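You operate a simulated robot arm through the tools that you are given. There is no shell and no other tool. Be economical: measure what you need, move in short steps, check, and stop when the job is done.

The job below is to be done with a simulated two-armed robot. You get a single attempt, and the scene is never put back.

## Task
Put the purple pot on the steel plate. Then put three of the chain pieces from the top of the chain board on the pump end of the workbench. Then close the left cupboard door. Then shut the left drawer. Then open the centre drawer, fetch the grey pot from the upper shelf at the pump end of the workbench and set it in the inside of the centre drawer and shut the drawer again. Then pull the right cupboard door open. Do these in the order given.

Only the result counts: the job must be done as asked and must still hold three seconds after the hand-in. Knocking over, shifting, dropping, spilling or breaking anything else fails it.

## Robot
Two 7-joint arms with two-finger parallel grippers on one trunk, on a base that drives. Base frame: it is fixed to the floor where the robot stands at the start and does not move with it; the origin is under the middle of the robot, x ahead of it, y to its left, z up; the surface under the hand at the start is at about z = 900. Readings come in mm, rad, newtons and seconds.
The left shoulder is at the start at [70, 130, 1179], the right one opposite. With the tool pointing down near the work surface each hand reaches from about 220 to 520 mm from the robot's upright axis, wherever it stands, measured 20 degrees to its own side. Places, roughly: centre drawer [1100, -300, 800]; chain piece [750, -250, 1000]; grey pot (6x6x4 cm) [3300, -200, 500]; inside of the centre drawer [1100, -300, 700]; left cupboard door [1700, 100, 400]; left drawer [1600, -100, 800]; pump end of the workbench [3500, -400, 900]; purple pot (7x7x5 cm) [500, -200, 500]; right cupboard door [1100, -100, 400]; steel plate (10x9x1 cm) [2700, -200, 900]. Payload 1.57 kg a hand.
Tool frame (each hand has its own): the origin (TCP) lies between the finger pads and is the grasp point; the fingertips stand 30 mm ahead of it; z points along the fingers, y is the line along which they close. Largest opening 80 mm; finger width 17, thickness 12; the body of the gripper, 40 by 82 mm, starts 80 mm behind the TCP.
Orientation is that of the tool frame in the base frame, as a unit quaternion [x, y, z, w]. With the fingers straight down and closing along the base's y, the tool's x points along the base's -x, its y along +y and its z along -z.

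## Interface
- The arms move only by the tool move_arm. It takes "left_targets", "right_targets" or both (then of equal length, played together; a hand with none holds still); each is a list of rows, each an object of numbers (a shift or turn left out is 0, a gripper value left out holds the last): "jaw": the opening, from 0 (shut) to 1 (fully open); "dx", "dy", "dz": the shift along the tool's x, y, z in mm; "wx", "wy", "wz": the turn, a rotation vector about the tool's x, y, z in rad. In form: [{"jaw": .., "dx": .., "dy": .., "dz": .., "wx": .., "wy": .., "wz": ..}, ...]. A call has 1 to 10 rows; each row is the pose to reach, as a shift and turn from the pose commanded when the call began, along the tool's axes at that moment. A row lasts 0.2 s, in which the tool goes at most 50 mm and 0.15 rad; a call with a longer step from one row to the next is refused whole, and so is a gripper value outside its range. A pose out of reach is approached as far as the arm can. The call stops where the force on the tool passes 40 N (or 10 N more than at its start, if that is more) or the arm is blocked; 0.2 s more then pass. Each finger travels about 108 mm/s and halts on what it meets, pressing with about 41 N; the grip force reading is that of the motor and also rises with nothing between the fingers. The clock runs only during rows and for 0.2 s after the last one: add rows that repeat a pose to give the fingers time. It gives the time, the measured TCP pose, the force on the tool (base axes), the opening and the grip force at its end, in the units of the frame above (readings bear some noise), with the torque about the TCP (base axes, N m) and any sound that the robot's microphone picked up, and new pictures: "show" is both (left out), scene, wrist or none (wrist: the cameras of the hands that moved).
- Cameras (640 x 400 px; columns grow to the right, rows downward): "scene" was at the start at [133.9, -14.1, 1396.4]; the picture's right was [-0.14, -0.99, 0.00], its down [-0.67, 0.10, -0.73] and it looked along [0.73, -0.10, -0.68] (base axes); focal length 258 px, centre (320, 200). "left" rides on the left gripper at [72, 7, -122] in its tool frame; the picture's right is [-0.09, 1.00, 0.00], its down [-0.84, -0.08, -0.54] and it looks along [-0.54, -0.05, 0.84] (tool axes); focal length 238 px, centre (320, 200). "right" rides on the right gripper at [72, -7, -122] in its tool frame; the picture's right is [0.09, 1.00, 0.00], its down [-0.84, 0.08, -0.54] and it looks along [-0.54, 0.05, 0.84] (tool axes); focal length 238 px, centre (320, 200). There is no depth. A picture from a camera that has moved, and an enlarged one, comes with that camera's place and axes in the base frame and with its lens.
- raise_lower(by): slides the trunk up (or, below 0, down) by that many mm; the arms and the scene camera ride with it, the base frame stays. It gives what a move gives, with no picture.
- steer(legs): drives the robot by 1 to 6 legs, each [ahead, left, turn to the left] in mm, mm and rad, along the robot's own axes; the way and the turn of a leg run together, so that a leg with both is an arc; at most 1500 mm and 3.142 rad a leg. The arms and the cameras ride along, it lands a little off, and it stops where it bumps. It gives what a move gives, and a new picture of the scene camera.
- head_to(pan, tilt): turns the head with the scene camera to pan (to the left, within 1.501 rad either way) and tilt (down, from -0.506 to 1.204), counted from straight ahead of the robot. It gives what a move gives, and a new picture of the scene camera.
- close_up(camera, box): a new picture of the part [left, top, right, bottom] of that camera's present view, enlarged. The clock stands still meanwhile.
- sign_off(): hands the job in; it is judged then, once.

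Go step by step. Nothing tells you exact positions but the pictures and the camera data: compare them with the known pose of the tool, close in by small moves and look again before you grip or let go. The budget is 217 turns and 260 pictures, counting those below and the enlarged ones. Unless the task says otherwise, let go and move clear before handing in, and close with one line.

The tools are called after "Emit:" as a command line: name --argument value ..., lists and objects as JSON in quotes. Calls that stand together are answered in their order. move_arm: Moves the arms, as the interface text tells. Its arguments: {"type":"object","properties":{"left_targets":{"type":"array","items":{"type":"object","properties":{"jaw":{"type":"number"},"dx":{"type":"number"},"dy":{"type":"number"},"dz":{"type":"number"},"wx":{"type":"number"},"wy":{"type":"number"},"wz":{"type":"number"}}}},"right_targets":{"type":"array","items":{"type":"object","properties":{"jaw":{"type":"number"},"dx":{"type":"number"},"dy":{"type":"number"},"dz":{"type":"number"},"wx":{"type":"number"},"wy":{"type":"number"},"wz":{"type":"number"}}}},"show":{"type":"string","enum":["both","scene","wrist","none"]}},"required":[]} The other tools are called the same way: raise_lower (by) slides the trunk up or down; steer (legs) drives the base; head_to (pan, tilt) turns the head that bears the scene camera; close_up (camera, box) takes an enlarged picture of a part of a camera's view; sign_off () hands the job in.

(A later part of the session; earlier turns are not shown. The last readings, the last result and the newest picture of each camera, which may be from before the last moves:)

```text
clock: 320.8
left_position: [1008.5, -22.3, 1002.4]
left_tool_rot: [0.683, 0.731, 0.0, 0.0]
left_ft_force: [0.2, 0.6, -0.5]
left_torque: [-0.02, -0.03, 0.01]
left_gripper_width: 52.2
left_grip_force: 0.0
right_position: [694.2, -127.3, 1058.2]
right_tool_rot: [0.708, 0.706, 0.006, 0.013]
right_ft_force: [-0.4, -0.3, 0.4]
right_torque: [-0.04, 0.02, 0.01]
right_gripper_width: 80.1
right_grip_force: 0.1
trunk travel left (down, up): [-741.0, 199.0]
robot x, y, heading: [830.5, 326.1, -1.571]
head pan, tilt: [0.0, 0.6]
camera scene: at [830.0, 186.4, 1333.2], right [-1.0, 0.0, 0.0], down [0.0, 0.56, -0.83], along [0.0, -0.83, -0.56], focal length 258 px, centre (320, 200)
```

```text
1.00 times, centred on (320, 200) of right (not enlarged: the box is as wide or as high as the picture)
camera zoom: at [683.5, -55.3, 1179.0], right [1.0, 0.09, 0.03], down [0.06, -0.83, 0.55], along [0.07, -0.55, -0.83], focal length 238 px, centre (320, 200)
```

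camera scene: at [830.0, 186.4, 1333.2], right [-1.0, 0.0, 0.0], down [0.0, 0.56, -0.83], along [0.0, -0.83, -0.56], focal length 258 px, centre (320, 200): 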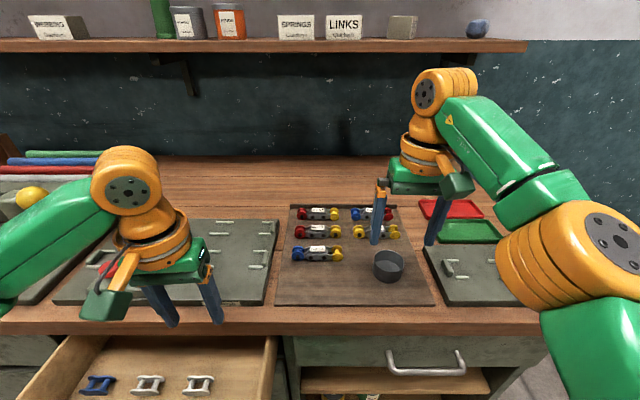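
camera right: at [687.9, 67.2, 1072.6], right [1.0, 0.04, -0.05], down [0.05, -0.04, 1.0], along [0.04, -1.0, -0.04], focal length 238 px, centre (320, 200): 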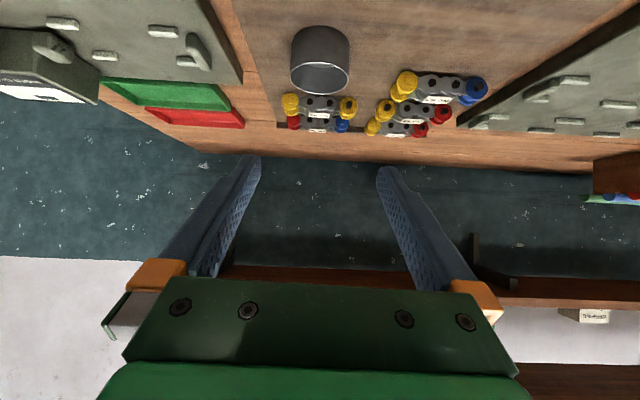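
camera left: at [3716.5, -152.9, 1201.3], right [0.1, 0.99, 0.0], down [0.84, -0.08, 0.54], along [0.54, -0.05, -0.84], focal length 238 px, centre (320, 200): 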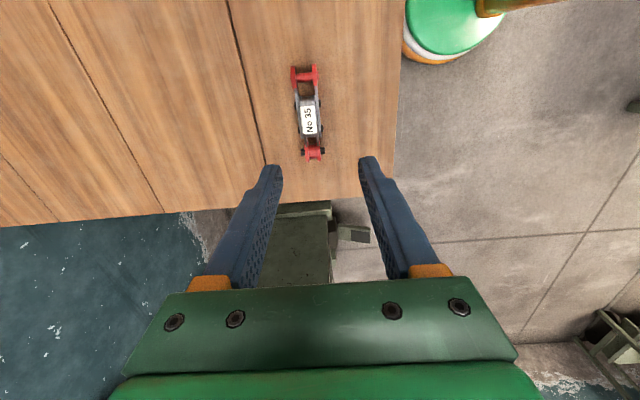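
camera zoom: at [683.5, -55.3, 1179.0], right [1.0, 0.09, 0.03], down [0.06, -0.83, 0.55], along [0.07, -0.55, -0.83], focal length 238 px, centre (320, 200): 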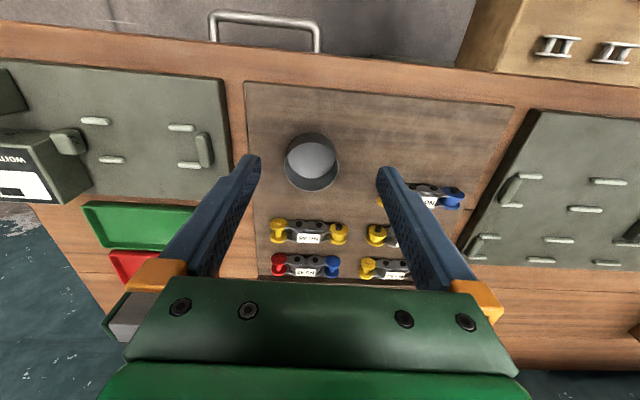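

The pot is at about (690, -161). I'll edge 25 mm closer and descend to a hover.

Emit:
steer --legs '[[28, 0, 0]]'

Emit:
move_arm --right_targets '[{"dx": -5, "dy": -4, "dz": 30}, {"dx": -8, "dy": -4, "dz": 55}, {"dx": -8, "dy": -4, "dz": 55}]' --show "wrist"

```text
clock: 321.6
left_position: [1009.0, -47.0, 1003.2]
left_tool_rot: [0.682, 0.732, -0.001, 0.001]
left_ft_force: [-0.7, 0.4, 0.3]
left_torque: [-0.05, -0.02, -0.01]
left_gripper_width: 52.3
left_grip_force: 0.1
right_position: [694.5, -154.0, 1058.4]
right_tool_rot: [0.707, 0.707, 0.006, 0.013]
right_ft_force: [-0.7, -0.3, 0.5]
right_torque: [-0.02, -0.03, 0.0]
right_gripper_width: 80.1
right_grip_force: 0.0
trunk travel left (down, up): [-741.0, 199.0]
robot x, y, heading: [826.6, 298.9, -1.573]
head pan, tilt: [0.0, 0.6]
camera scene: at [830.1, 161.5, 1333.5], right [-1.0, 0.0, 0.0], down [0.0, 0.56, -0.83], along [0.0, -0.83, -0.56], focal length 258 px, centre (320, 200)
```

scene: 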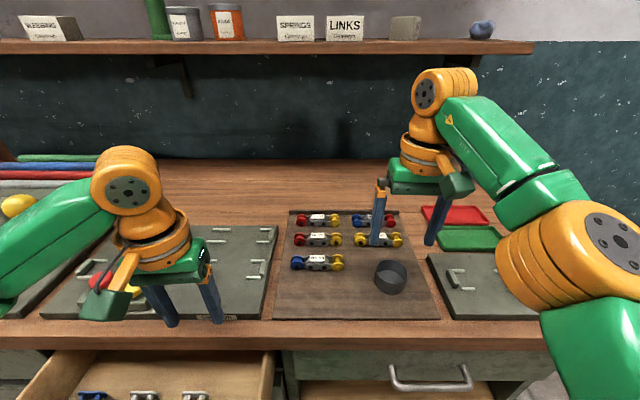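

```text
clock: 322.4
left_position: [1009.1, -51.9, 1002.1]
left_tool_rot: [0.682, 0.731, 0.0, -0.001]
left_ft_force: [-0.1, 0.0, 0.2]
left_torque: [-0.03, -0.01, 0.05]
left_gripper_width: 51.9
left_grip_force: 0.1
right_position: [690.9, -165.1, 1003.4]
right_tool_rot: [0.708, 0.706, 0.007, 0.011]
right_ft_force: [0.1, 0.8, -0.7]
right_torque: [0.01, -0.02, 0.02]
right_gripper_width: 80.0
right_grip_force: 0.1
trunk travel left (down, up): [-741.0, 199.0]
robot x, y, heading: [829.5, 299.4, -1.57]
head pan, tilt: [0.0, 0.6]
camera right: at [680.2, -92.7, 1123.7], right [1.0, 0.09, 0.03], down [0.06, -0.83, 0.55], along [0.07, -0.54, -0.84], focal length 238 px, centre (320, 200)
```

right: 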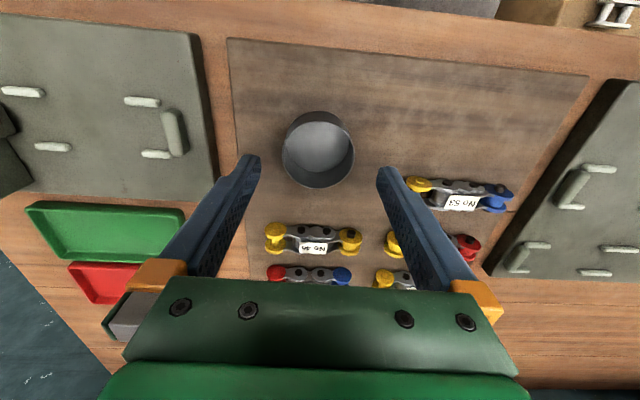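

The pot is centred under the hand. I'll descend, grip and lift.

Emit:
move_arm --right_targets '[{"dx": 2, "dy": -2, "dz": 20}, {"dx": 2, "dy": -3, "dz": 40}, {"dx": 2, "dy": -3, "dz": 60}, {"dx": 2, "dy": -3, "dz": 60}, {"dx": 2, "dy": -3, "dz": 60, "jaw": 0.6}, {"dx": 2, "dy": -3, "dz": 60, "jaw": 0.3}, {"dx": 2, "dy": -3, "dz": 60, "jaw": 0.3}]' --show "wrist"

```text
clock: 324.0
left_position: [1007.7, -50.3, 1002.6]
left_tool_rot: [0.682, 0.732, 0.0, 0.0]
left_ft_force: [-0.2, 0.0, 0.9]
left_torque: [-0.02, 0.01, -0.01]
left_gripper_width: 52.1
left_grip_force: 0.1
right_position: [689.6, -165.8, 939.9]
right_tool_rot: [0.708, 0.706, 0.007, 0.012]
right_ft_force: [0.6, 0.3, -0.7]
right_torque: [0.0, 0.0, 0.01]
right_gripper_width: 57.8
right_grip_force: 40.9
trunk travel left (down, up): [-741.0, 199.0]
robot x, y, heading: [828.4, 298.5, -1.569]
head pan, tilt: [0.0, 0.6]
camera right: at [679.2, -92.2, 1061.5], right [1.0, 0.09, 0.03], down [0.06, -0.83, 0.55], along [0.07, -0.54, -0.84], focal length 238 px, centre (320, 200)
```

right: 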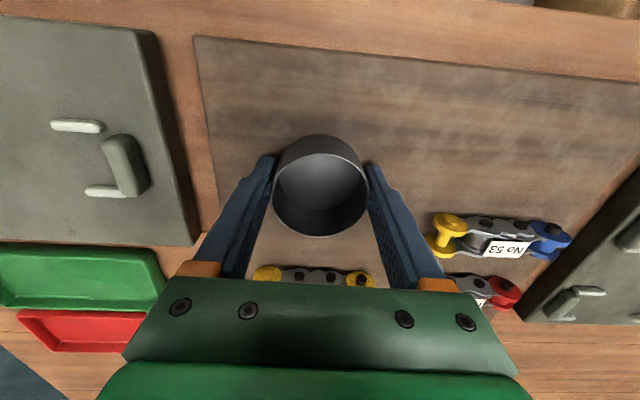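

The grip is good. I'll lift, back away and look into the drawer for a free spot.

Emit:
move_arm --right_targets '[{"dz": -20}, {"dz": -60}, {"dz": -100}, {"dz": -120}]' --show "none"

Emit:
steer --legs '[[-330, 0, 0], [0, 440, 0]]'

Emit:
head_to --pan -0.1 --tilt 0.75

```text
clock: 325.0
left_position: [1009.2, -49.6, 1002.1]
left_tool_rot: [0.682, 0.731, 0.0, 0.0]
left_ft_force: [-0.3, 0.7, -0.2]
left_torque: [0.01, -0.02, -0.02]
left_gripper_width: 52.4
left_grip_force: 0.1
right_position: [688.2, -160.3, 1061.3]
right_tool_rot: [0.707, 0.707, 0.005, 0.012]
right_ft_force: [-0.1, 0.0, -0.9]
right_torque: [-0.02, 0.02, 0.01]
right_gripper_width: 57.6
right_grip_force: 41.4
trunk travel left (down, up): [-741.0, 199.0]
robot x, y, heading: [830.9, 296.8, -1.573]
head pan, tilt: [0.0, 0.6]
```

```text
clock: 329.5
left_position: [1460.6, 272.6, 1002.7]
left_tool_rot: [0.683, 0.73, 0.0, 0.0]
left_ft_force: [0.2, -0.1, 0.6]
left_torque: [-0.03, -0.03, 0.02]
left_gripper_width: 51.9
left_grip_force: 0.1
right_position: [1140.1, 163.0, 1060.7]
right_tool_rot: [0.708, 0.706, 0.008, 0.012]
right_ft_force: [-0.2, 0.2, -0.2]
right_torque: [0.02, -0.01, -0.01]
right_gripper_width: 54.5
right_grip_force: 41.3
trunk travel left (down, up): [-741.0, 199.0]
robot x, y, heading: [1284.9, 621.1, -1.57]
head pan, tilt: [0.0, 0.6]
camera scene: at [1283.2, 479.0, 1332.8], right [-1.0, 0.0, 0.0], down [0.0, 0.57, -0.82], along [0.0, -0.82, -0.57], focal length 258 px, centre (320, 200)
```

scene: 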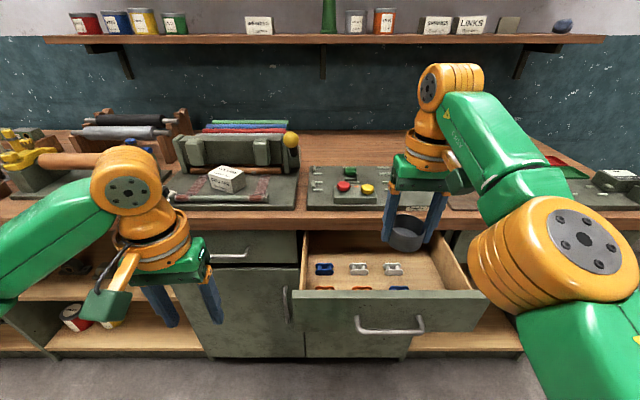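

```text
clock: 330.2
left_position: [1462.1, 271.3, 1002.0]
left_tool_rot: [0.683, 0.731, -0.001, 0.001]
left_ft_force: [0.5, 0.8, 0.0]
left_torque: [0.0, -0.01, 0.02]
left_gripper_width: 51.8
left_grip_force: 0.1
right_position: [1140.9, 161.5, 1061.0]
right_tool_rot: [0.708, 0.706, 0.007, 0.012]
right_ft_force: [-0.2, 0.0, -0.4]
right_torque: [-0.01, -0.03, -0.03]
right_gripper_width: 54.5
right_grip_force: 41.0
trunk travel left (down, up): [-741.0, 199.0]
robot x, y, heading: [1280.6, 620.0, -1.569]
head pan, tilt: [-0.099, 0.75]
camera scene: at [1276.5, 485.0, 1320.0], right [-1.0, 0.1, 0.0], down [0.07, 0.68, -0.73], along [-0.07, -0.73, -0.68], focal length 258 px, centre (320, 200)
```

scene: 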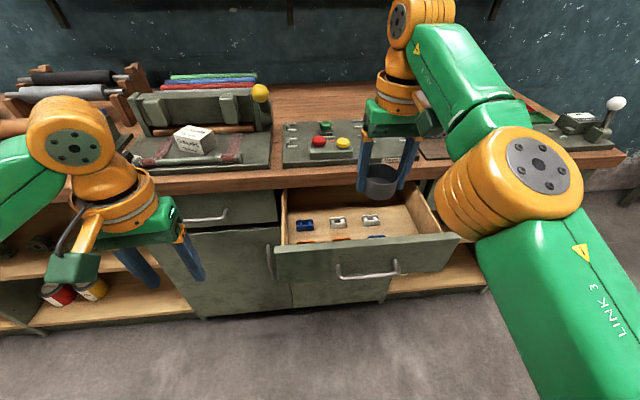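

The drawer holds six small links in two rows. I'll zoom in to measure the free strip on its right side.

Emit:
close_up --camera "scene" --box '[270, 170, 470, 295]'

Emit:
close_up --camera "right" --box '[0, 0, 640, 400]'

```text
3.20 times, centred on (370, 232) of scene
camera zoom: at [1276.5, 485.0, 1320.0], right [-1.0, 0.1, 0.0], down [0.07, 0.68, -0.73], along [-0.07, -0.73, -0.68], focal length 825 px, centre (160, 96)
```

zoom: 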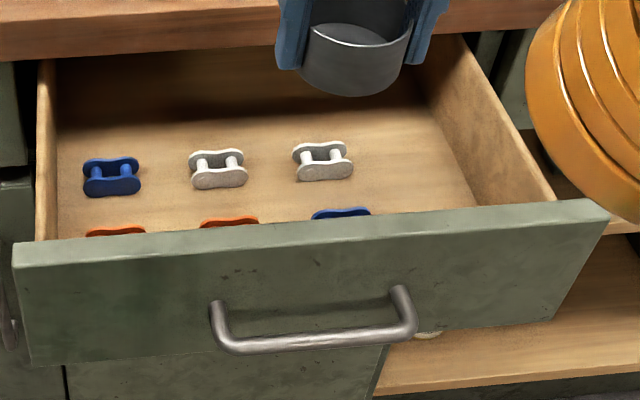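

```text
1.00 times, centred on (320, 200) of right (not enlarged: the box is as wide or as high as the picture)
camera zoom: at [1131.0, 235.0, 1182.3], right [1.0, 0.09, 0.03], down [0.06, -0.83, 0.55], along [0.07, -0.55, -0.83], focal length 238 px, centre (320, 200)
```

zoom: 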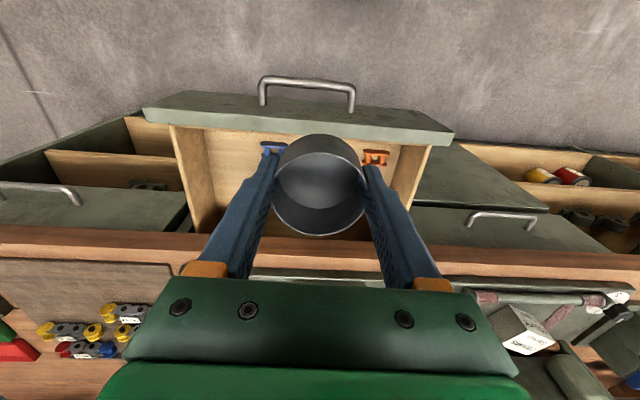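

A strip about 105 mm wide (x 931–1038) is free on the drawer's right side. I'll turn the hand 90° so the fingers open along y, and pull the left hand back out of the way.

Emit:
move_arm --right_targets '[{"wz": 0.15}, {"wz": 0.3}, {"wz": 0.45}, {"wz": 0.6}, {"wz": 0.75}, {"wz": 0.9}, {"wz": 1.05}, {"wz": 1.2}, {"wz": 1.35}, {"wz": 1.5}]' --left_targets '[{"dx": 12}, {"dx": 24}, {"dx": 36}, {"dx": 48}, {"dx": 60}, {"dx": 72}, {"dx": 84}, {"dx": 96}, {"dx": 105}, {"dx": 105}]' --show "none"

Emit:
steer --legs '[[0, -156, 0], [133, 0, 0]]'

Emit:
head_to --pan -0.15 --tilt 1.0

Emit:
close_up --camera "right" --box '[0, 0, 640, 400]'

```text
clock: 332.4
left_position: [1453.0, 378.5, 1001.4]
left_tool_rot: [0.683, 0.731, 0.001, 0.001]
left_ft_force: [1.0, 0.3, -1.6]
left_torque: [-0.01, 0.0, -0.03]
left_gripper_width: 52.1
left_grip_force: 0.0
right_position: [1140.7, 162.9, 1060.7]
right_tool_rot: [0.999, 0.032, 0.013, 0.004]
right_ft_force: [0.3, -0.3, 0.1]
right_torque: [-0.03, 0.0, 0.01]
right_gripper_width: 54.6
right_grip_force: 40.7
trunk travel left (down, up): [-741.0, 199.0]
robot x, y, heading: [1280.4, 618.1, -1.568]
head pan, tilt: [-0.099, 0.75]
```

```text
clock: 334.7
left_position: [1304.3, 250.3, 1002.0]
left_tool_rot: [0.68, 0.733, 0.0, 0.001]
left_ft_force: [0.0, -0.2, 0.9]
left_torque: [0.01, 0.0, 0.0]
left_gripper_width: 51.9
left_grip_force: 0.0
right_position: [994.0, 31.9, 1062.6]
right_tool_rot: [0.999, 0.038, 0.014, 0.006]
right_ft_force: [-0.9, 0.6, -0.1]
right_torque: [-0.02, 0.0, 0.0]
right_gripper_width: 54.5
right_grip_force: 41.4
trunk travel left (down, up): [-741.0, 199.0]
robot x, y, heading: [1133.5, 488.6, -1.561]
head pan, tilt: [-0.099, 0.75]
camera scene: at [1127.0, 356.0, 1320.3], right [-1.0, 0.09, 0.0], down [0.06, 0.68, -0.73], along [-0.07, -0.73, -0.68], focal length 258 px, centre (320, 200)
```

scene: 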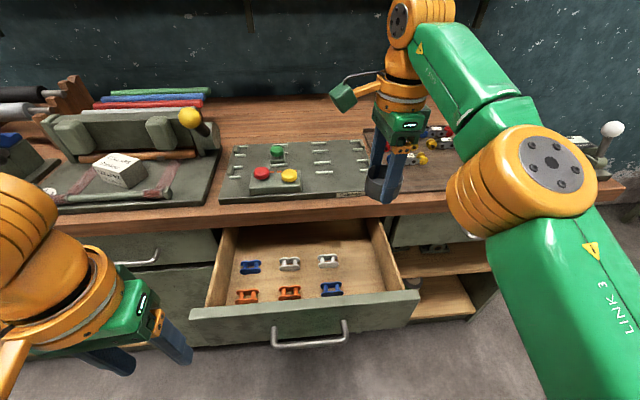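

```text
clock: 335.5
left_position: [1305.9, 248.5, 1001.8]
left_tool_rot: [0.68, 0.733, 0.0, 0.0]
left_ft_force: [-0.5, -0.7, 0.2]
left_torque: [0.01, -0.03, 0.0]
left_gripper_width: 52.0
left_grip_force: 0.0
right_position: [994.1, 30.2, 1061.3]
right_tool_rot: [0.999, 0.037, 0.013, 0.004]
right_ft_force: [-0.3, -0.1, -1.0]
right_torque: [0.01, -0.02, -0.02]
right_gripper_width: 54.3
right_grip_force: 41.1
trunk travel left (down, up): [-741.0, 199.0]
robot x, y, heading: [1133.5, 490.2, -1.564]
head pan, tilt: [-0.15, 1.0]
camera scene: at [1125.2, 366.4, 1300.8], right [-0.99, 0.14, 0.0], down [0.12, 0.83, -0.54], along [-0.08, -0.53, -0.84], focal length 258 px, centre (320, 200)
```

scene: 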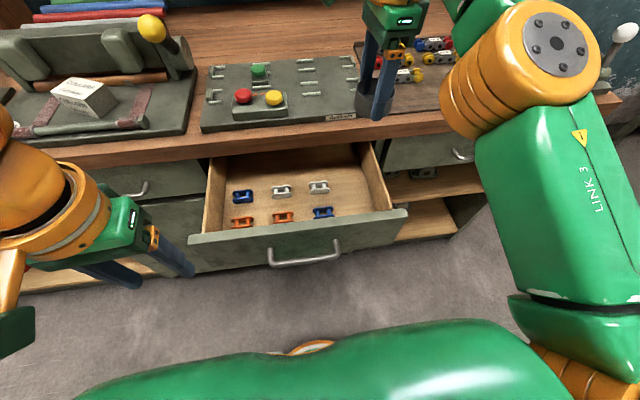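

```text
1.00 times, centred on (320, 200) of right (not enlarged: the box is as wide or as high as the picture)
camera zoom: at [1062.0, 42.4, 1185.0], right [0.17, -0.99, 0.01], down [-0.84, -0.14, 0.52], along [-0.51, -0.1, -0.85], focal length 238 px, centre (320, 200)
```

zoom: 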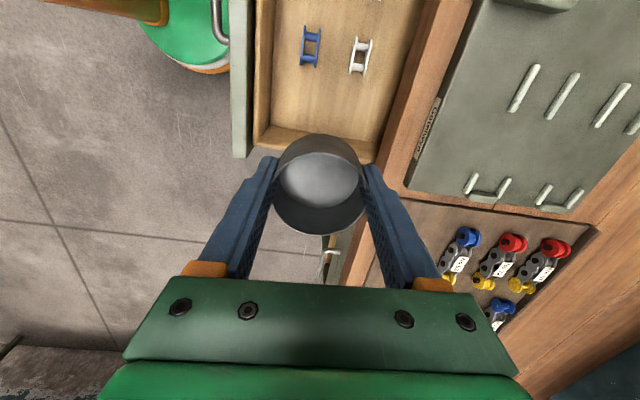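

The pot is centred over the free strip (x≈994, y≈31). I'll lower with the trunk, first most of the way.

Emit:
raise_lower --by -200

Emit:
close_up --camera "right" --box '[0, 0, 640, 400]'

```text
clock: 337.6
left_position: [1304.1, 248.5, 801.7]
left_tool_rot: [0.68, 0.733, 0.001, 0.001]
left_ft_force: [0.5, 1.0, 0.0]
left_torque: [-0.03, 0.0, -0.01]
left_gripper_width: 52.0
left_grip_force: 0.1
right_position: [993.1, 30.4, 861.8]
right_tool_rot: [0.999, 0.038, 0.013, 0.004]
right_ft_force: [-0.2, -0.3, -0.4]
right_torque: [0.04, -0.02, -0.01]
right_gripper_width: 54.5
right_grip_force: 40.7
trunk travel left (down, up): [-541.0, 399.0]
robot x, y, heading: [1132.5, 487.3, -1.564]
head pan, tilt: [-0.15, 1.0]
```

```text
1.00 times, centred on (320, 200) of right (not enlarged: the box is as wide or as high as the picture)
camera zoom: at [1061.9, 43.0, 985.3], right [0.17, -0.99, 0.01], down [-0.84, -0.14, 0.52], along [-0.51, -0.1, -0.85], focal length 238 px, centre (320, 200)
```

zoom: 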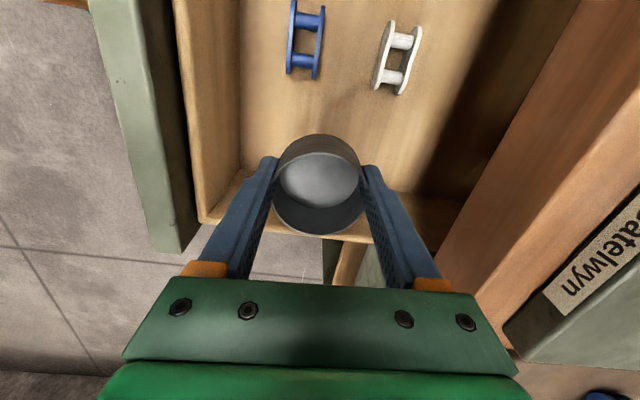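

Everything is clear. I'll lower further.

Emit:
raise_lower --by -85

Emit:
close_up --camera "right" --box '[0, 0, 640, 400]'

```text
clock: 338.9
left_position: [1304.7, 248.5, 716.0]
left_tool_rot: [0.68, 0.734, 0.0, 0.001]
left_ft_force: [-0.7, -0.7, -0.4]
left_torque: [0.0, -0.02, -0.02]
left_gripper_width: 52.1
left_grip_force: 0.1
right_position: [994.0, 31.0, 776.6]
right_tool_rot: [0.999, 0.037, 0.013, 0.004]
right_ft_force: [0.1, -0.8, -0.7]
right_torque: [0.02, -0.01, 0.0]
right_gripper_width: 54.5
right_grip_force: 41.3
trunk travel left (down, up): [-456.0, 484.0]
robot x, y, heading: [1134.9, 489.6, -1.562]
head pan, tilt: [-0.15, 1.0]
```

```text
1.00 times, centred on (320, 200) of right (not enlarged: the box is as wide or as high as the picture)
camera zoom: at [1061.9, 43.1, 900.3], right [0.17, -0.99, 0.01], down [-0.84, -0.14, 0.52], along [-0.51, -0.1, -0.85], focal length 238 px, centre (320, 200)
```

zoom: 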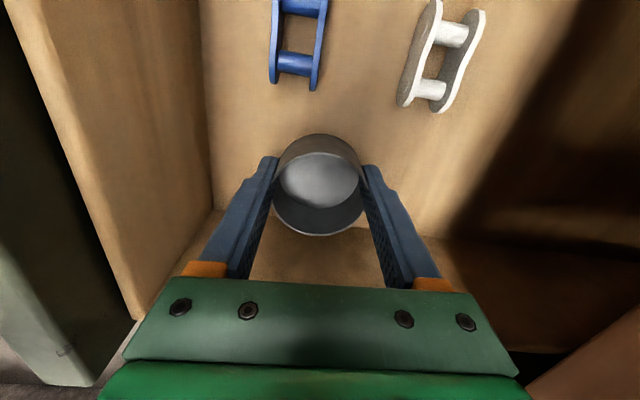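

Emit:
move_arm --right_targets '[{"dz": 6}, {"dz": 12}, {"dz": 12}]' --show "none"

Emit:
move_arm --right_targets '[{"dz": 4}, {"dz": 4}]' --show "none"

Emit:
move_arm --right_targets '[{"dz": 4}, {"dz": 4}]' --show "none"

```text
clock: 339.6
left_position: [1305.5, 249.6, 716.2]
left_tool_rot: [0.68, 0.733, 0.001, 0.001]
left_ft_force: [0.6, 0.1, 1.1]
left_torque: [0.01, 0.05, -0.02]
left_gripper_width: 52.1
left_grip_force: 0.0
right_position: [994.8, 31.5, 764.1]
right_tool_rot: [0.999, 0.037, 0.013, 0.003]
right_ft_force: [0.2, 0.3, -0.1]
right_torque: [-0.01, 0.01, -0.02]
right_gripper_width: 54.4
right_grip_force: 40.6
trunk travel left (down, up): [-456.0, 484.0]
robot x, y, heading: [1132.6, 486.5, -1.565]
head pan, tilt: [-0.15, 1.0]
```

```text
clock: 340.2
left_position: [1305.2, 250.9, 716.9]
left_tool_rot: [0.68, 0.733, -0.002, 0.0]
left_ft_force: [0.3, 0.0, 0.1]
left_torque: [-0.02, 0.01, 0.0]
left_gripper_width: 52.1
left_grip_force: 0.0
right_position: [994.7, 31.5, 763.2]
right_tool_rot: [0.999, 0.037, 0.013, 0.005]
right_ft_force: [-1.9, -1.2, 11.8]
right_torque: [0.09, 0.44, 0.02]
right_gripper_width: 54.5
right_grip_force: 41.6
trunk travel left (down, up): [-456.0, 484.0]
robot x, y, heading: [1134.5, 489.6, -1.562]
head pan, tilt: [-0.15, 1.0]
```

```text
clock: 340.9
left_position: [1306.7, 252.6, 717.9]
left_tool_rot: [0.68, 0.733, -0.003, 0.002]
left_ft_force: [0.0, 0.1, -0.1]
left_torque: [-0.01, -0.02, 0.02]
left_gripper_width: 51.9
left_grip_force: 0.0
right_position: [995.2, 35.1, 761.5]
right_tool_rot: [0.999, 0.037, 0.012, 0.01]
right_ft_force: [-5.0, -1.5, 37.5]
right_torque: [0.39, 1.19, 0.06]
right_gripper_width: 54.3
right_grip_force: 40.6
trunk travel left (down, up): [-456.0, 484.0]
robot x, y, heading: [1132.5, 492.1, -1.565]
head pan, tilt: [-0.15, 1.0]
```

The pot is on the drawer floor. I'll relax, open and rise.

Emit:
move_arm --right_targets '[{"dz": -5}, {"dz": -5, "jaw": 0.8}, {"dz": -5, "jaw": 0.9}, {"dz": -5, "jaw": 0.9}, {"dz": -25}, {"dz": -50}, {"dz": -80}]' --show "wrist"

Emit:
raise_lower --by 220

```text
clock: 342.4
left_position: [1305.4, 248.2, 716.9]
left_tool_rot: [0.679, 0.734, 0.0, 0.0]
left_ft_force: [-0.4, 0.3, 0.2]
left_torque: [-0.01, 0.02, 0.02]
left_gripper_width: 52.1
left_grip_force: 0.1
right_position: [1001.0, 50.6, 816.5]
right_tool_rot: [0.999, 0.039, 0.013, 0.007]
right_ft_force: [0.4, 0.1, -1.2]
right_torque: [-0.02, 0.01, -0.03]
right_gripper_width: 72.0
right_grip_force: 0.1
right hand out of reach, approached as far as the arm can: row 6, 7
trunk travel left (down, up): [-456.0, 484.0]
robot x, y, heading: [1134.8, 487.8, -1.569]
head pan, tilt: [-0.15, 1.0]
camera right: at [1067.9, 63.8, 940.4], right [0.17, -0.99, 0.02], down [-0.84, -0.13, 0.52], along [-0.51, -0.1, -0.85], focal length 238 px, centre (320, 200)
```

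right: 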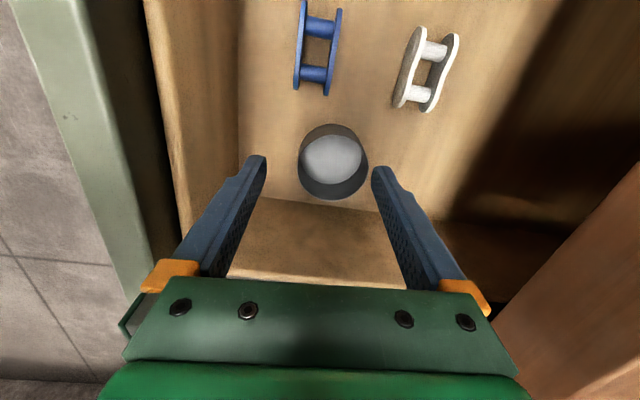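

```text
clock: 344.8
left_position: [1304.6, 249.1, 935.6]
left_tool_rot: [0.68, 0.733, 0.001, 0.001]
left_ft_force: [0.0, 0.4, 1.0]
left_torque: [0.01, 0.01, 0.0]
left_gripper_width: 51.8
left_grip_force: 0.1
right_position: [999.6, 49.7, 1035.7]
right_tool_rot: [0.999, 0.038, 0.013, 0.005]
right_ft_force: [1.3, 0.5, -0.2]
right_torque: [-0.01, 0.01, 0.02]
right_gripper_width: 71.8
right_grip_force: 0.0
trunk travel left (down, up): [-676.0, 264.0]
robot x, y, heading: [1131.4, 486.5, -1.563]
head pan, tilt: [-0.15, 1.0]
```

The pot stands upright in the drawer. I'll back off and set the right hand to the 45° pushing pose with fingers closed.

Emit:
steer --legs '[[-260, 0, 0], [0, 270, 0]]'

Emit:
move_arm --right_targets '[{"wz": -0.15, "jaw": 0}, {"wz": -0.3}, {"wz": -0.45}, {"wz": -0.6}, {"wz": -0.75}, {"wz": -0.9}, {"wz": -1.05}, {"wz": -1.2}, {"wz": -1.35}, {"wz": -1.5}]' --show "none"

Emit:
move_arm --right_targets '[{"wy": -0.13, "dx": -10}, {"wy": -0.26, "dx": -20}, {"wy": -0.39, "dx": -30}, {"wy": -0.52, "dx": -40}, {"wy": -0.65, "dx": -50}, {"wy": -0.78, "dx": -60}, {"wy": -0.78, "dx": -60}]' --show "scene"

```text
clock: 348.1
left_position: [1567.3, 508.9, 937.3]
left_tool_rot: [0.678, 0.735, 0.001, 0.0]
left_ft_force: [-0.1, 0.4, 0.1]
left_torque: [0.0, -0.02, -0.02]
left_gripper_width: 51.9
left_grip_force: 0.0
right_position: [1262.4, 310.0, 1034.6]
right_tool_rot: [0.999, 0.04, 0.014, 0.006]
right_ft_force: [-0.6, -0.3, 0.1]
right_torque: [0.0, -0.02, 0.0]
right_gripper_width: 71.8
right_grip_force: 0.1
trunk travel left (down, up): [-676.0, 264.0]
robot x, y, heading: [1390.1, 749.7, -1.563]
head pan, tilt: [-0.15, 1.0]
camera scene: at [1386.3, 626.8, 1235.8], right [-0.99, 0.14, 0.0], down [0.12, 0.83, -0.54], along [-0.07, -0.54, -0.84], focal length 258 px, centre (320, 200)
```

scene: 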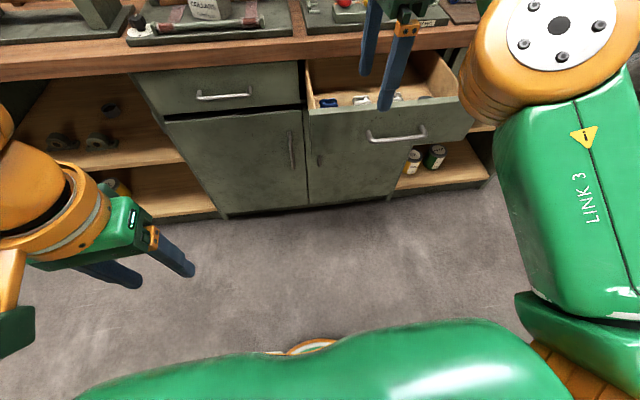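

```text
clock: 350.3
left_position: [1568.1, 509.1, 936.6]
left_tool_rot: [0.679, 0.735, 0.001, 0.0]
left_ft_force: [-0.1, 0.8, 1.3]
left_torque: [0.04, 0.01, -0.03]
left_gripper_width: 51.9
left_grip_force: 0.0
right_position: [1264.4, 309.0, 1034.6]
right_tool_rot: [0.703, 0.711, 0.006, 0.014]
right_ft_force: [-0.3, 0.0, -0.7]
right_torque: [-0.02, -0.03, 0.0]
right_gripper_width: 0.1
right_grip_force: 21.4
trunk travel left (down, up): [-676.0, 264.0]
robot x, y, heading: [1394.8, 745.9, -1.56]
head pan, tilt: [-0.15, 1.0]
```

```text
clock: 351.9
left_position: [1569.3, 510.3, 936.7]
left_tool_rot: [0.679, 0.734, 0.001, 0.0]
left_ft_force: [-0.7, 0.6, -0.4]
left_torque: [-0.03, -0.04, 0.04]
left_gripper_width: 51.9
left_grip_force: 0.0
right_position: [1264.3, 248.0, 1036.9]
right_tool_rot: [0.653, 0.652, -0.262, 0.283]
right_ft_force: [0.3, 0.5, -0.2]
right_torque: [-0.03, 0.0, 0.0]
right_gripper_width: 0.2
right_grip_force: 21.4
trunk travel left (down, up): [-676.0, 264.0]
robot x, y, heading: [1400.4, 747.6, -1.557]
head pan, tilt: [-0.15, 1.0]
camera scene: at [1387.5, 627.0, 1235.9], right [-0.99, 0.14, 0.0], down [0.11, 0.83, -0.54], along [-0.07, -0.54, -0.84], focal length 258 px, centre (320, 200)
```

scene: 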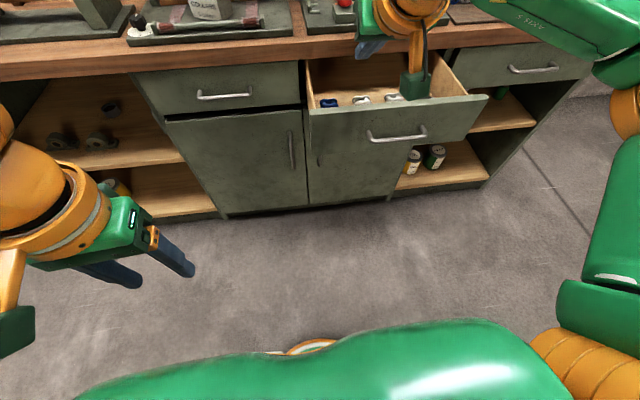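

I'll lower to drawer height and approach the panel at x≈1264.

Emit:
raise_lower --by -272

Emit:
steer --legs '[[60, 0, 0]]'

Emit:
head_to --pan -0.15 --tilt 0.6

```text
clock: 354.7
left_position: [1568.0, 509.4, 664.8]
left_tool_rot: [0.678, 0.735, 0.0, 0.001]
left_ft_force: [-0.7, 0.0, 1.1]
left_torque: [-0.01, 0.02, -0.01]
left_gripper_width: 51.9
left_grip_force: 0.0
right_position: [1264.0, 248.2, 765.0]
right_tool_rot: [0.653, 0.651, -0.262, 0.283]
right_ft_force: [0.1, -0.7, 0.3]
right_torque: [0.03, 0.0, 0.01]
right_gripper_width: 0.0
right_grip_force: 20.8
trunk travel left (down, up): [-404.0, 536.0]
robot x, y, heading: [1398.4, 747.4, -1.556]
head pan, tilt: [-0.15, 1.0]
```

```text
clock: 355.6
left_position: [1569.6, 448.2, 664.1]
left_tool_rot: [0.678, 0.735, 0.001, 0.001]
left_ft_force: [0.1, 0.0, 0.1]
left_torque: [0.0, 0.01, -0.01]
left_gripper_width: 52.1
left_grip_force: 0.0
right_position: [1265.2, 186.1, 765.7]
right_tool_rot: [0.654, 0.652, -0.262, 0.282]
right_ft_force: [0.4, 0.2, 0.3]
right_torque: [0.01, 0.04, -0.03]
right_gripper_width: 0.0
right_grip_force: 21.5
trunk travel left (down, up): [-404.0, 536.0]
robot x, y, heading: [1398.3, 682.7, -1.559]
head pan, tilt: [-0.15, 1.0]
camera scene: at [1388.2, 565.6, 963.8], right [-0.99, 0.14, 0.0], down [0.11, 0.83, -0.54], along [-0.07, -0.53, -0.84], focal length 258 px, centre (320, 200)
```

scene: 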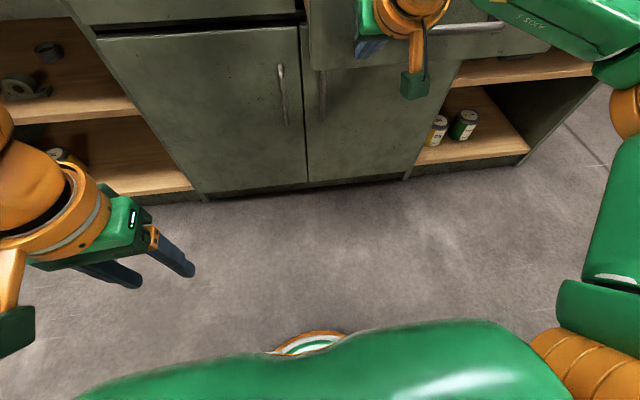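

```text
clock: 356.5
left_position: [1569.2, 448.9, 665.3]
left_tool_rot: [0.678, 0.735, 0.001, 0.001]
left_ft_force: [0.4, -0.2, 0.3]
left_torque: [0.0, 0.0, -0.02]
left_gripper_width: 52.2
left_grip_force: 0.0
right_position: [1265.6, 186.3, 764.8]
right_tool_rot: [0.654, 0.651, -0.263, 0.282]
right_ft_force: [-0.4, -0.1, 0.8]
right_torque: [0.02, 0.03, 0.04]
right_gripper_width: 0.2
right_grip_force: 20.9
trunk travel left (down, up): [-404.0, 536.0]
robot x, y, heading: [1393.9, 689.2, -1.56]
head pan, tilt: [-0.15, 0.6]
camera scene: at [1385.6, 547.5, 995.8], right [-0.99, 0.14, 0.0], down [0.08, 0.56, -0.82], along [-0.11, -0.82, -0.57], focal length 258 px, centre (320, 200)
```

scene: 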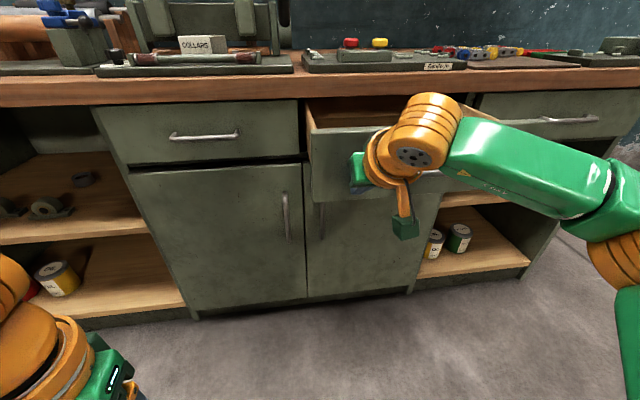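

The fingertips are near the panel. I'll push gently with the arm in small steps.

Emit:
move_arm --right_targets '[{"dx": -5, "dz": 5}, {"dx": -12, "dz": 12}, {"dx": -20, "dz": 20}, {"dx": -28, "dz": 28}, {"dx": -36, "dz": 36}, {"dx": -44, "dz": 44}, {"dx": -52, "dz": 52}, {"dx": -60, "dz": 60}, {"dx": -67, "dz": 67}, {"dx": -73, "dz": 73}]' --show "scene"

```text
clock: 358.7
left_position: [1569.4, 448.0, 663.9]
left_tool_rot: [0.678, 0.735, 0.0, 0.0]
left_ft_force: [0.7, -0.3, 0.2]
left_torque: [0.01, -0.02, 0.02]
left_gripper_width: 52.1
left_grip_force: 0.1
right_position: [1267.0, 83.7, 765.0]
right_tool_rot: [0.653, 0.652, -0.263, 0.283]
right_ft_force: [-0.8, 0.3, 0.3]
right_torque: [0.0, 0.02, 0.01]
right_gripper_width: 0.1
right_grip_force: 21.0
trunk travel left (down, up): [-404.0, 536.0]
robot x, y, heading: [1394.7, 693.0, -1.555]
head pan, tilt: [-0.15, 0.6]
camera scene: at [1385.8, 547.2, 995.8], right [-0.99, 0.14, 0.0], down [0.08, 0.56, -0.82], along [-0.11, -0.82, -0.57], focal length 258 px, centre (320, 200)
```

scene: 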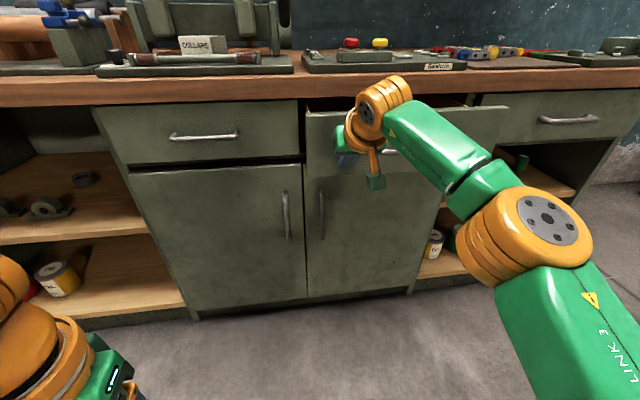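

The drawer is moving smoothly. I'll continue with short drive legs to stay slow.

Emit:
steer --legs '[[13, 0, 0], [13, 0, 0], [13, 0, 0], [13, 0, 0], [13, 0, 0], [13, 0, 0]]'

Emit:
steer --legs '[[12, 0, 0], [12, 0, 0], [10, 0, 0], [8, 0, 0]]'

```text
clock: 361.3
left_position: [1570.0, 371.3, 663.7]
left_tool_rot: [0.679, 0.734, 0.001, 0.001]
left_ft_force: [0.4, 0.0, -0.1]
left_torque: [0.01, 0.01, -0.01]
left_gripper_width: 52.0
left_grip_force: 0.1
right_position: [1267.2, 5.9, 764.7]
right_tool_rot: [0.654, 0.651, -0.263, 0.282]
right_ft_force: [-0.1, -0.5, 0.3]
right_torque: [0.03, 0.0, -0.02]
right_gripper_width: 0.0
right_grip_force: 20.7
trunk travel left (down, up): [-404.0, 536.0]
robot x, y, heading: [1394.7, 610.1, -1.559]
head pan, tilt: [-0.15, 0.6]
camera scene: at [1386.6, 470.9, 995.9], right [-0.99, 0.14, 0.0], down [0.08, 0.56, -0.83], along [-0.11, -0.82, -0.56], focal length 258 px, centre (320, 200)
```

scene: 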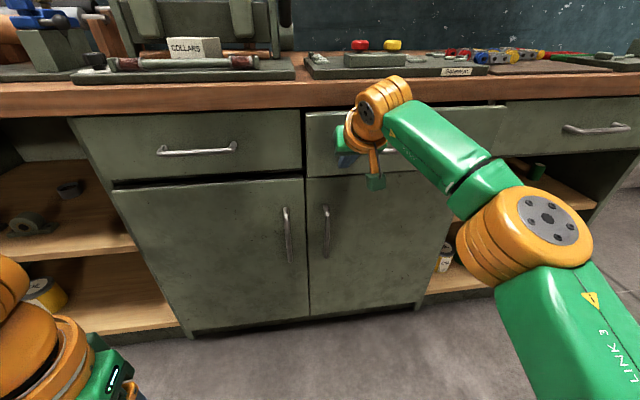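

```text
clock: 363.1
left_position: [1570.1, 330.3, 665.0]
left_tool_rot: [0.679, 0.734, 0.001, 0.0]
left_ft_force: [-0.1, 0.7, -1.1]
left_torque: [-0.02, 0.0, 0.02]
left_gripper_width: 51.9
left_grip_force: 0.0
right_position: [1267.2, -35.5, 765.9]
right_tool_rot: [0.655, 0.65, -0.263, 0.282]
right_ft_force: [0.7, -0.1, 0.0]
right_torque: [-0.01, 0.03, 0.02]
right_gripper_width: 0.1
right_grip_force: 21.1
trunk travel left (down, up): [-404.0, 536.0]
robot x, y, heading: [1399.9, 570.3, -1.558]
head pan, tilt: [-0.15, 0.6]
camera scene: at [1387.0, 429.4, 995.9], right [-0.99, 0.14, 0.0], down [0.08, 0.56, -0.83], along [-0.11, -0.82, -0.56], focal length 258 px, centre (320, 200)
```

scene: 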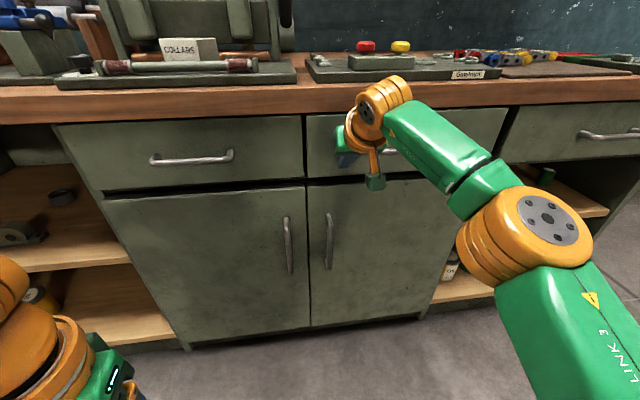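

Emit:
steer --legs '[[8, 0, 0], [8, 0, 0], [8, 0, 0]]'

```text
clock: 364.3
left_position: [1570.2, 317.3, 666.4]
left_tool_rot: [0.68, 0.733, -0.002, 0.001]
left_ft_force: [1.0, 0.0, -0.1]
left_torque: [0.01, 0.02, 0.0]
left_gripper_width: 52.0
left_grip_force: 0.1
right_position: [1267.7, -46.4, 767.0]
right_tool_rot: [0.656, 0.652, -0.26, 0.279]
right_ft_force: [0.2, 13.0, 4.6]
right_torque: [0.06, 0.0, -0.01]
right_gripper_width: 0.0
right_grip_force: 21.0
trunk travel left (down, up): [-404.0, 536.0]
robot x, y, heading: [1398.9, 552.4, -1.565]
head pan, tilt: [-0.15, 0.6]
stopped in leg 2: the force on the tool passed its limit at 44 N (the readings are from after the stop); the commanded pose is now the measured one
camera scene: at [1387.1, 418.7, 996.7], right [-0.99, 0.14, 0.0], down [0.08, 0.56, -0.83], along [-0.12, -0.82, -0.56], focal length 258 px, centre (320, 200)
```

scene: 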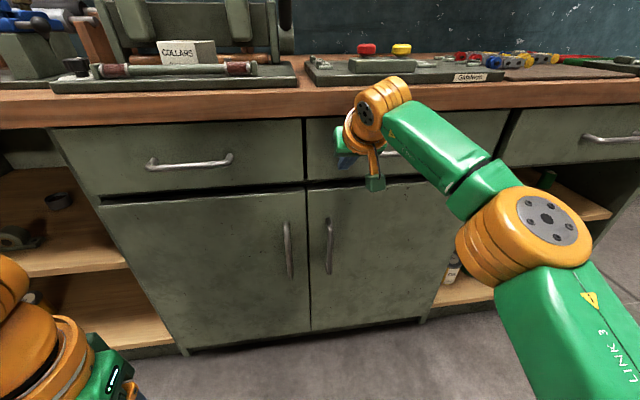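

The centre drawer is shut with the pot inside. Finally the right cupboard door: its handle is a vertical bar at about x≈1300, z≈480–640. I'll back off, lower, and line up with it.

Emit:
steer --legs '[[-110, 0, -0.006], [0, 33, 0]]'

Emit:
raise_lower --by -215

Emit:
move_arm --right_targets '[{"jaw": 0.6}, {"jaw": 0.6}]' --show "both"

```text
clock: 366.0
left_position: [1602.2, 426.0, 664.2]
left_tool_rot: [0.68, 0.733, 0.0, 0.0]
left_ft_force: [1.4, -0.1, 1.1]
left_torque: [0.04, 0.0, -0.04]
left_gripper_width: 52.1
left_grip_force: 0.1
right_position: [1299.5, 64.0, 762.2]
right_tool_rot: [0.657, 0.652, -0.259, 0.277]
right_ft_force: [-0.4, -0.3, 0.0]
right_torque: [-0.05, 0.05, -0.01]
right_gripper_width: 0.2
right_grip_force: 21.2
trunk travel left (down, up): [-404.0, 536.0]
robot x, y, heading: [1426.4, 669.9, -1.563]
head pan, tilt: [-0.15, 0.6]
camera scene: at [1419.5, 526.6, 995.9], right [-0.99, 0.14, 0.0], down [0.08, 0.56, -0.83], along [-0.12, -0.82, -0.56], focal length 258 px, centre (320, 200)
```

scene: 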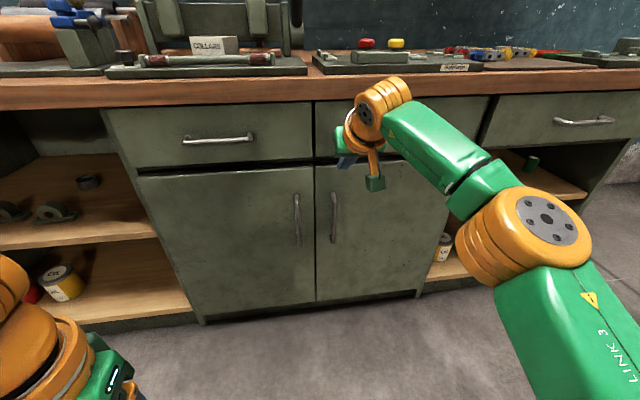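

```text
clock: 368.3
left_position: [1602.2, 425.8, 449.7]
left_tool_rot: [0.679, 0.734, 0.0, 0.001]
left_ft_force: [-0.3, -0.1, -0.9]
left_torque: [0.01, 0.0, -0.01]
left_gripper_width: 51.9
left_grip_force: 0.1
right_position: [1298.1, 64.8, 547.9]
right_tool_rot: [0.657, 0.652, -0.258, 0.277]
right_ft_force: [0.5, 0.3, -0.8]
right_torque: [0.0, 0.01, 0.01]
right_gripper_width: 0.0
right_grip_force: 21.4
trunk travel left (down, up): [-189.0, 751.0]
robot x, y, heading: [1428.7, 665.4, -1.563]
head pan, tilt: [-0.15, 0.6]
```

```text
clock: 368.9
left_position: [1602.2, 425.9, 449.2]
left_tool_rot: [0.68, 0.733, 0.0, 0.001]
left_ft_force: [0.0, 0.5, 0.0]
left_torque: [0.02, -0.01, -0.03]
left_gripper_width: 52.1
left_grip_force: 0.1
right_position: [1299.7, 65.4, 546.6]
right_tool_rot: [0.657, 0.651, -0.26, 0.276]
right_ft_force: [-0.6, -1.2, 0.3]
right_torque: [-0.02, 0.02, 0.01]
right_gripper_width: 48.0
right_grip_force: 0.1
trunk travel left (down, up): [-189.0, 751.0]
robot x, y, heading: [1428.9, 667.5, -1.557]
head pan, tilt: [-0.15, 0.6]
camera scene: at [1419.0, 526.6, 780.9], right [-0.99, 0.14, 0.0], down [0.08, 0.56, -0.82], along [-0.12, -0.82, -0.57], focal length 258 px, centre (320, 200)
camera right: at [1290.1, 200.9, 583.8], right [1.0, 0.07, -0.04], down [0.05, -0.22, 0.97], along [0.06, -0.97, -0.22], focal length 238 px, centre (320, 200)
```

scene: 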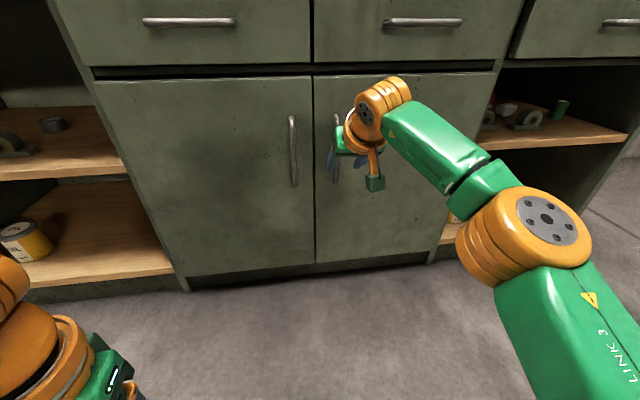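
right: 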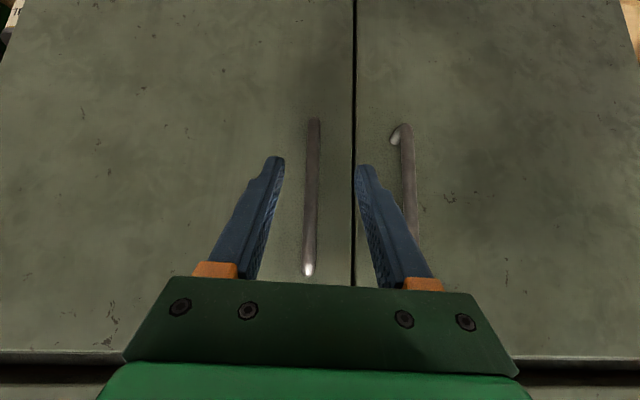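

The right door's handle bar is at x≈1295, z 445–598, between the fingers. I'll drive in and grip it.

Emit:
steer --legs '[[84, -4, 0]]'

Emit:
move_arm --right_targets '[{"jaw": 0.4}, {"jaw": 0.2}, {"jaw": 0.0}, {"jaw": 0.0}]' --show "wrist"

```text
clock: 369.9
left_position: [1599.9, 344.8, 449.0]
left_tool_rot: [0.68, 0.733, 0.001, 0.001]
left_ft_force: [0.2, -0.1, -0.6]
left_torque: [0.0, -0.02, 0.01]
left_gripper_width: 51.8
left_grip_force: 0.0
right_position: [1297.6, -18.5, 548.1]
right_tool_rot: [0.656, 0.652, -0.258, 0.278]
right_ft_force: [0.6, 0.1, 0.3]
right_torque: [-0.01, 0.01, -0.02]
right_gripper_width: 47.7
right_grip_force: 0.1
trunk travel left (down, up): [-189.0, 751.0]
robot x, y, heading: [1427.7, 582.1, -1.56]
head pan, tilt: [-0.15, 0.6]
camera scene: at [1415.9, 444.3, 780.8], right [-0.99, 0.14, 0.0], down [0.08, 0.56, -0.82], along [-0.12, -0.82, -0.57], focal length 258 px, centre (320, 200)
```

scene: 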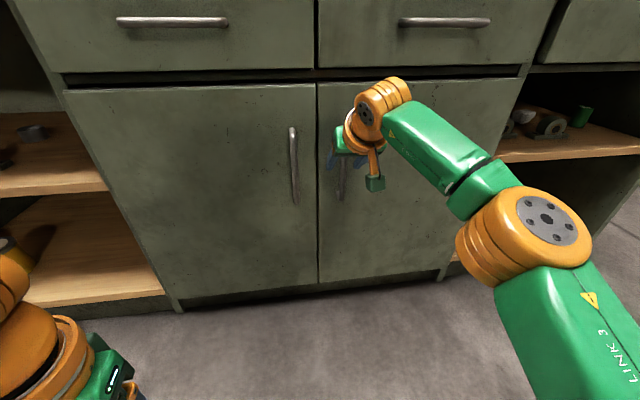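

```text
clock: 370.9
left_position: [1598.1, 345.1, 450.3]
left_tool_rot: [0.68, 0.734, 0.001, 0.001]
left_ft_force: [-0.3, 0.3, 0.2]
left_torque: [-0.02, 0.0, 0.01]
left_gripper_width: 52.0
left_grip_force: 0.0
right_position: [1295.4, -18.7, 547.6]
right_tool_rot: [0.656, 0.653, -0.258, 0.277]
right_ft_force: [-4.7, -0.3, 1.5]
right_torque: [0.1, 0.76, -0.04]
right_gripper_width: 14.4
right_grip_force: 29.9
trunk travel left (down, up): [-189.0, 751.0]
robot x, y, heading: [1426.3, 585.7, -1.56]
head pan, tilt: [-0.15, 0.6]
camera right: at [1286.8, 118.7, 583.8], right [1.0, 0.07, -0.04], down [0.05, -0.22, 0.97], along [0.06, -0.97, -0.22], focal length 238 px, centre (320, 200)
```

right: 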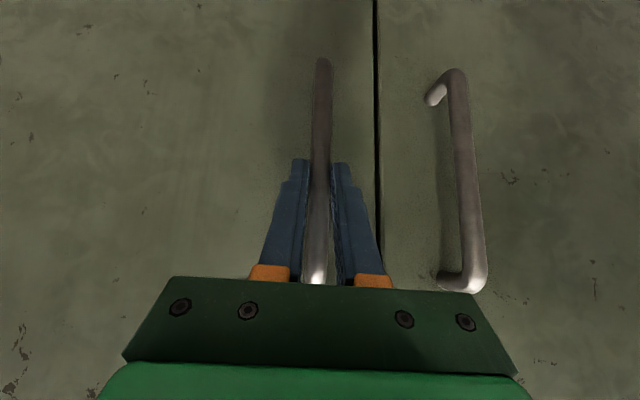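

The bar is gripped. I'll pull the door open along its arc, first 30°.

Emit:
steer --legs '[[-46, -6, 0], [-46, -17, 0], [-42, -20, 0], [-41, -25, 0]]'

```text
clock: 373.4
left_position: [1531.4, 517.5, 448.7]
left_tool_rot: [0.679, 0.734, -0.002, -0.001]
left_ft_force: [0.6, 0.1, -0.1]
left_torque: [-0.04, -0.02, -0.03]
left_gripper_width: 52.2
left_grip_force: 0.0
right_position: [1230.6, 155.2, 548.7]
right_tool_rot: [0.654, 0.655, -0.259, 0.277]
right_ft_force: [30.3, 22.5, -9.8]
right_torque: [0.19, 0.2, 0.6]
right_gripper_width: 14.2
right_grip_force: 30.7
trunk travel left (down, up): [-189.0, 751.0]
robot x, y, heading: [1355.7, 756.0, -1.555]
head pan, tilt: [-0.15, 0.6]
camera scene: at [1349.9, 617.5, 781.1], right [-0.99, 0.14, 0.01], down [0.07, 0.56, -0.83], along [-0.12, -0.82, -0.56], focal length 258 px, centre (320, 200)
```

scene: 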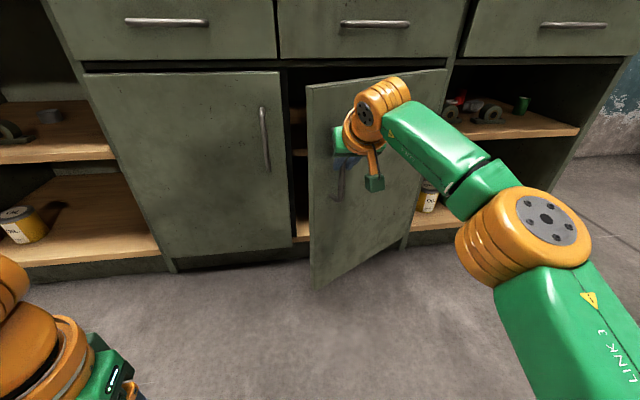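

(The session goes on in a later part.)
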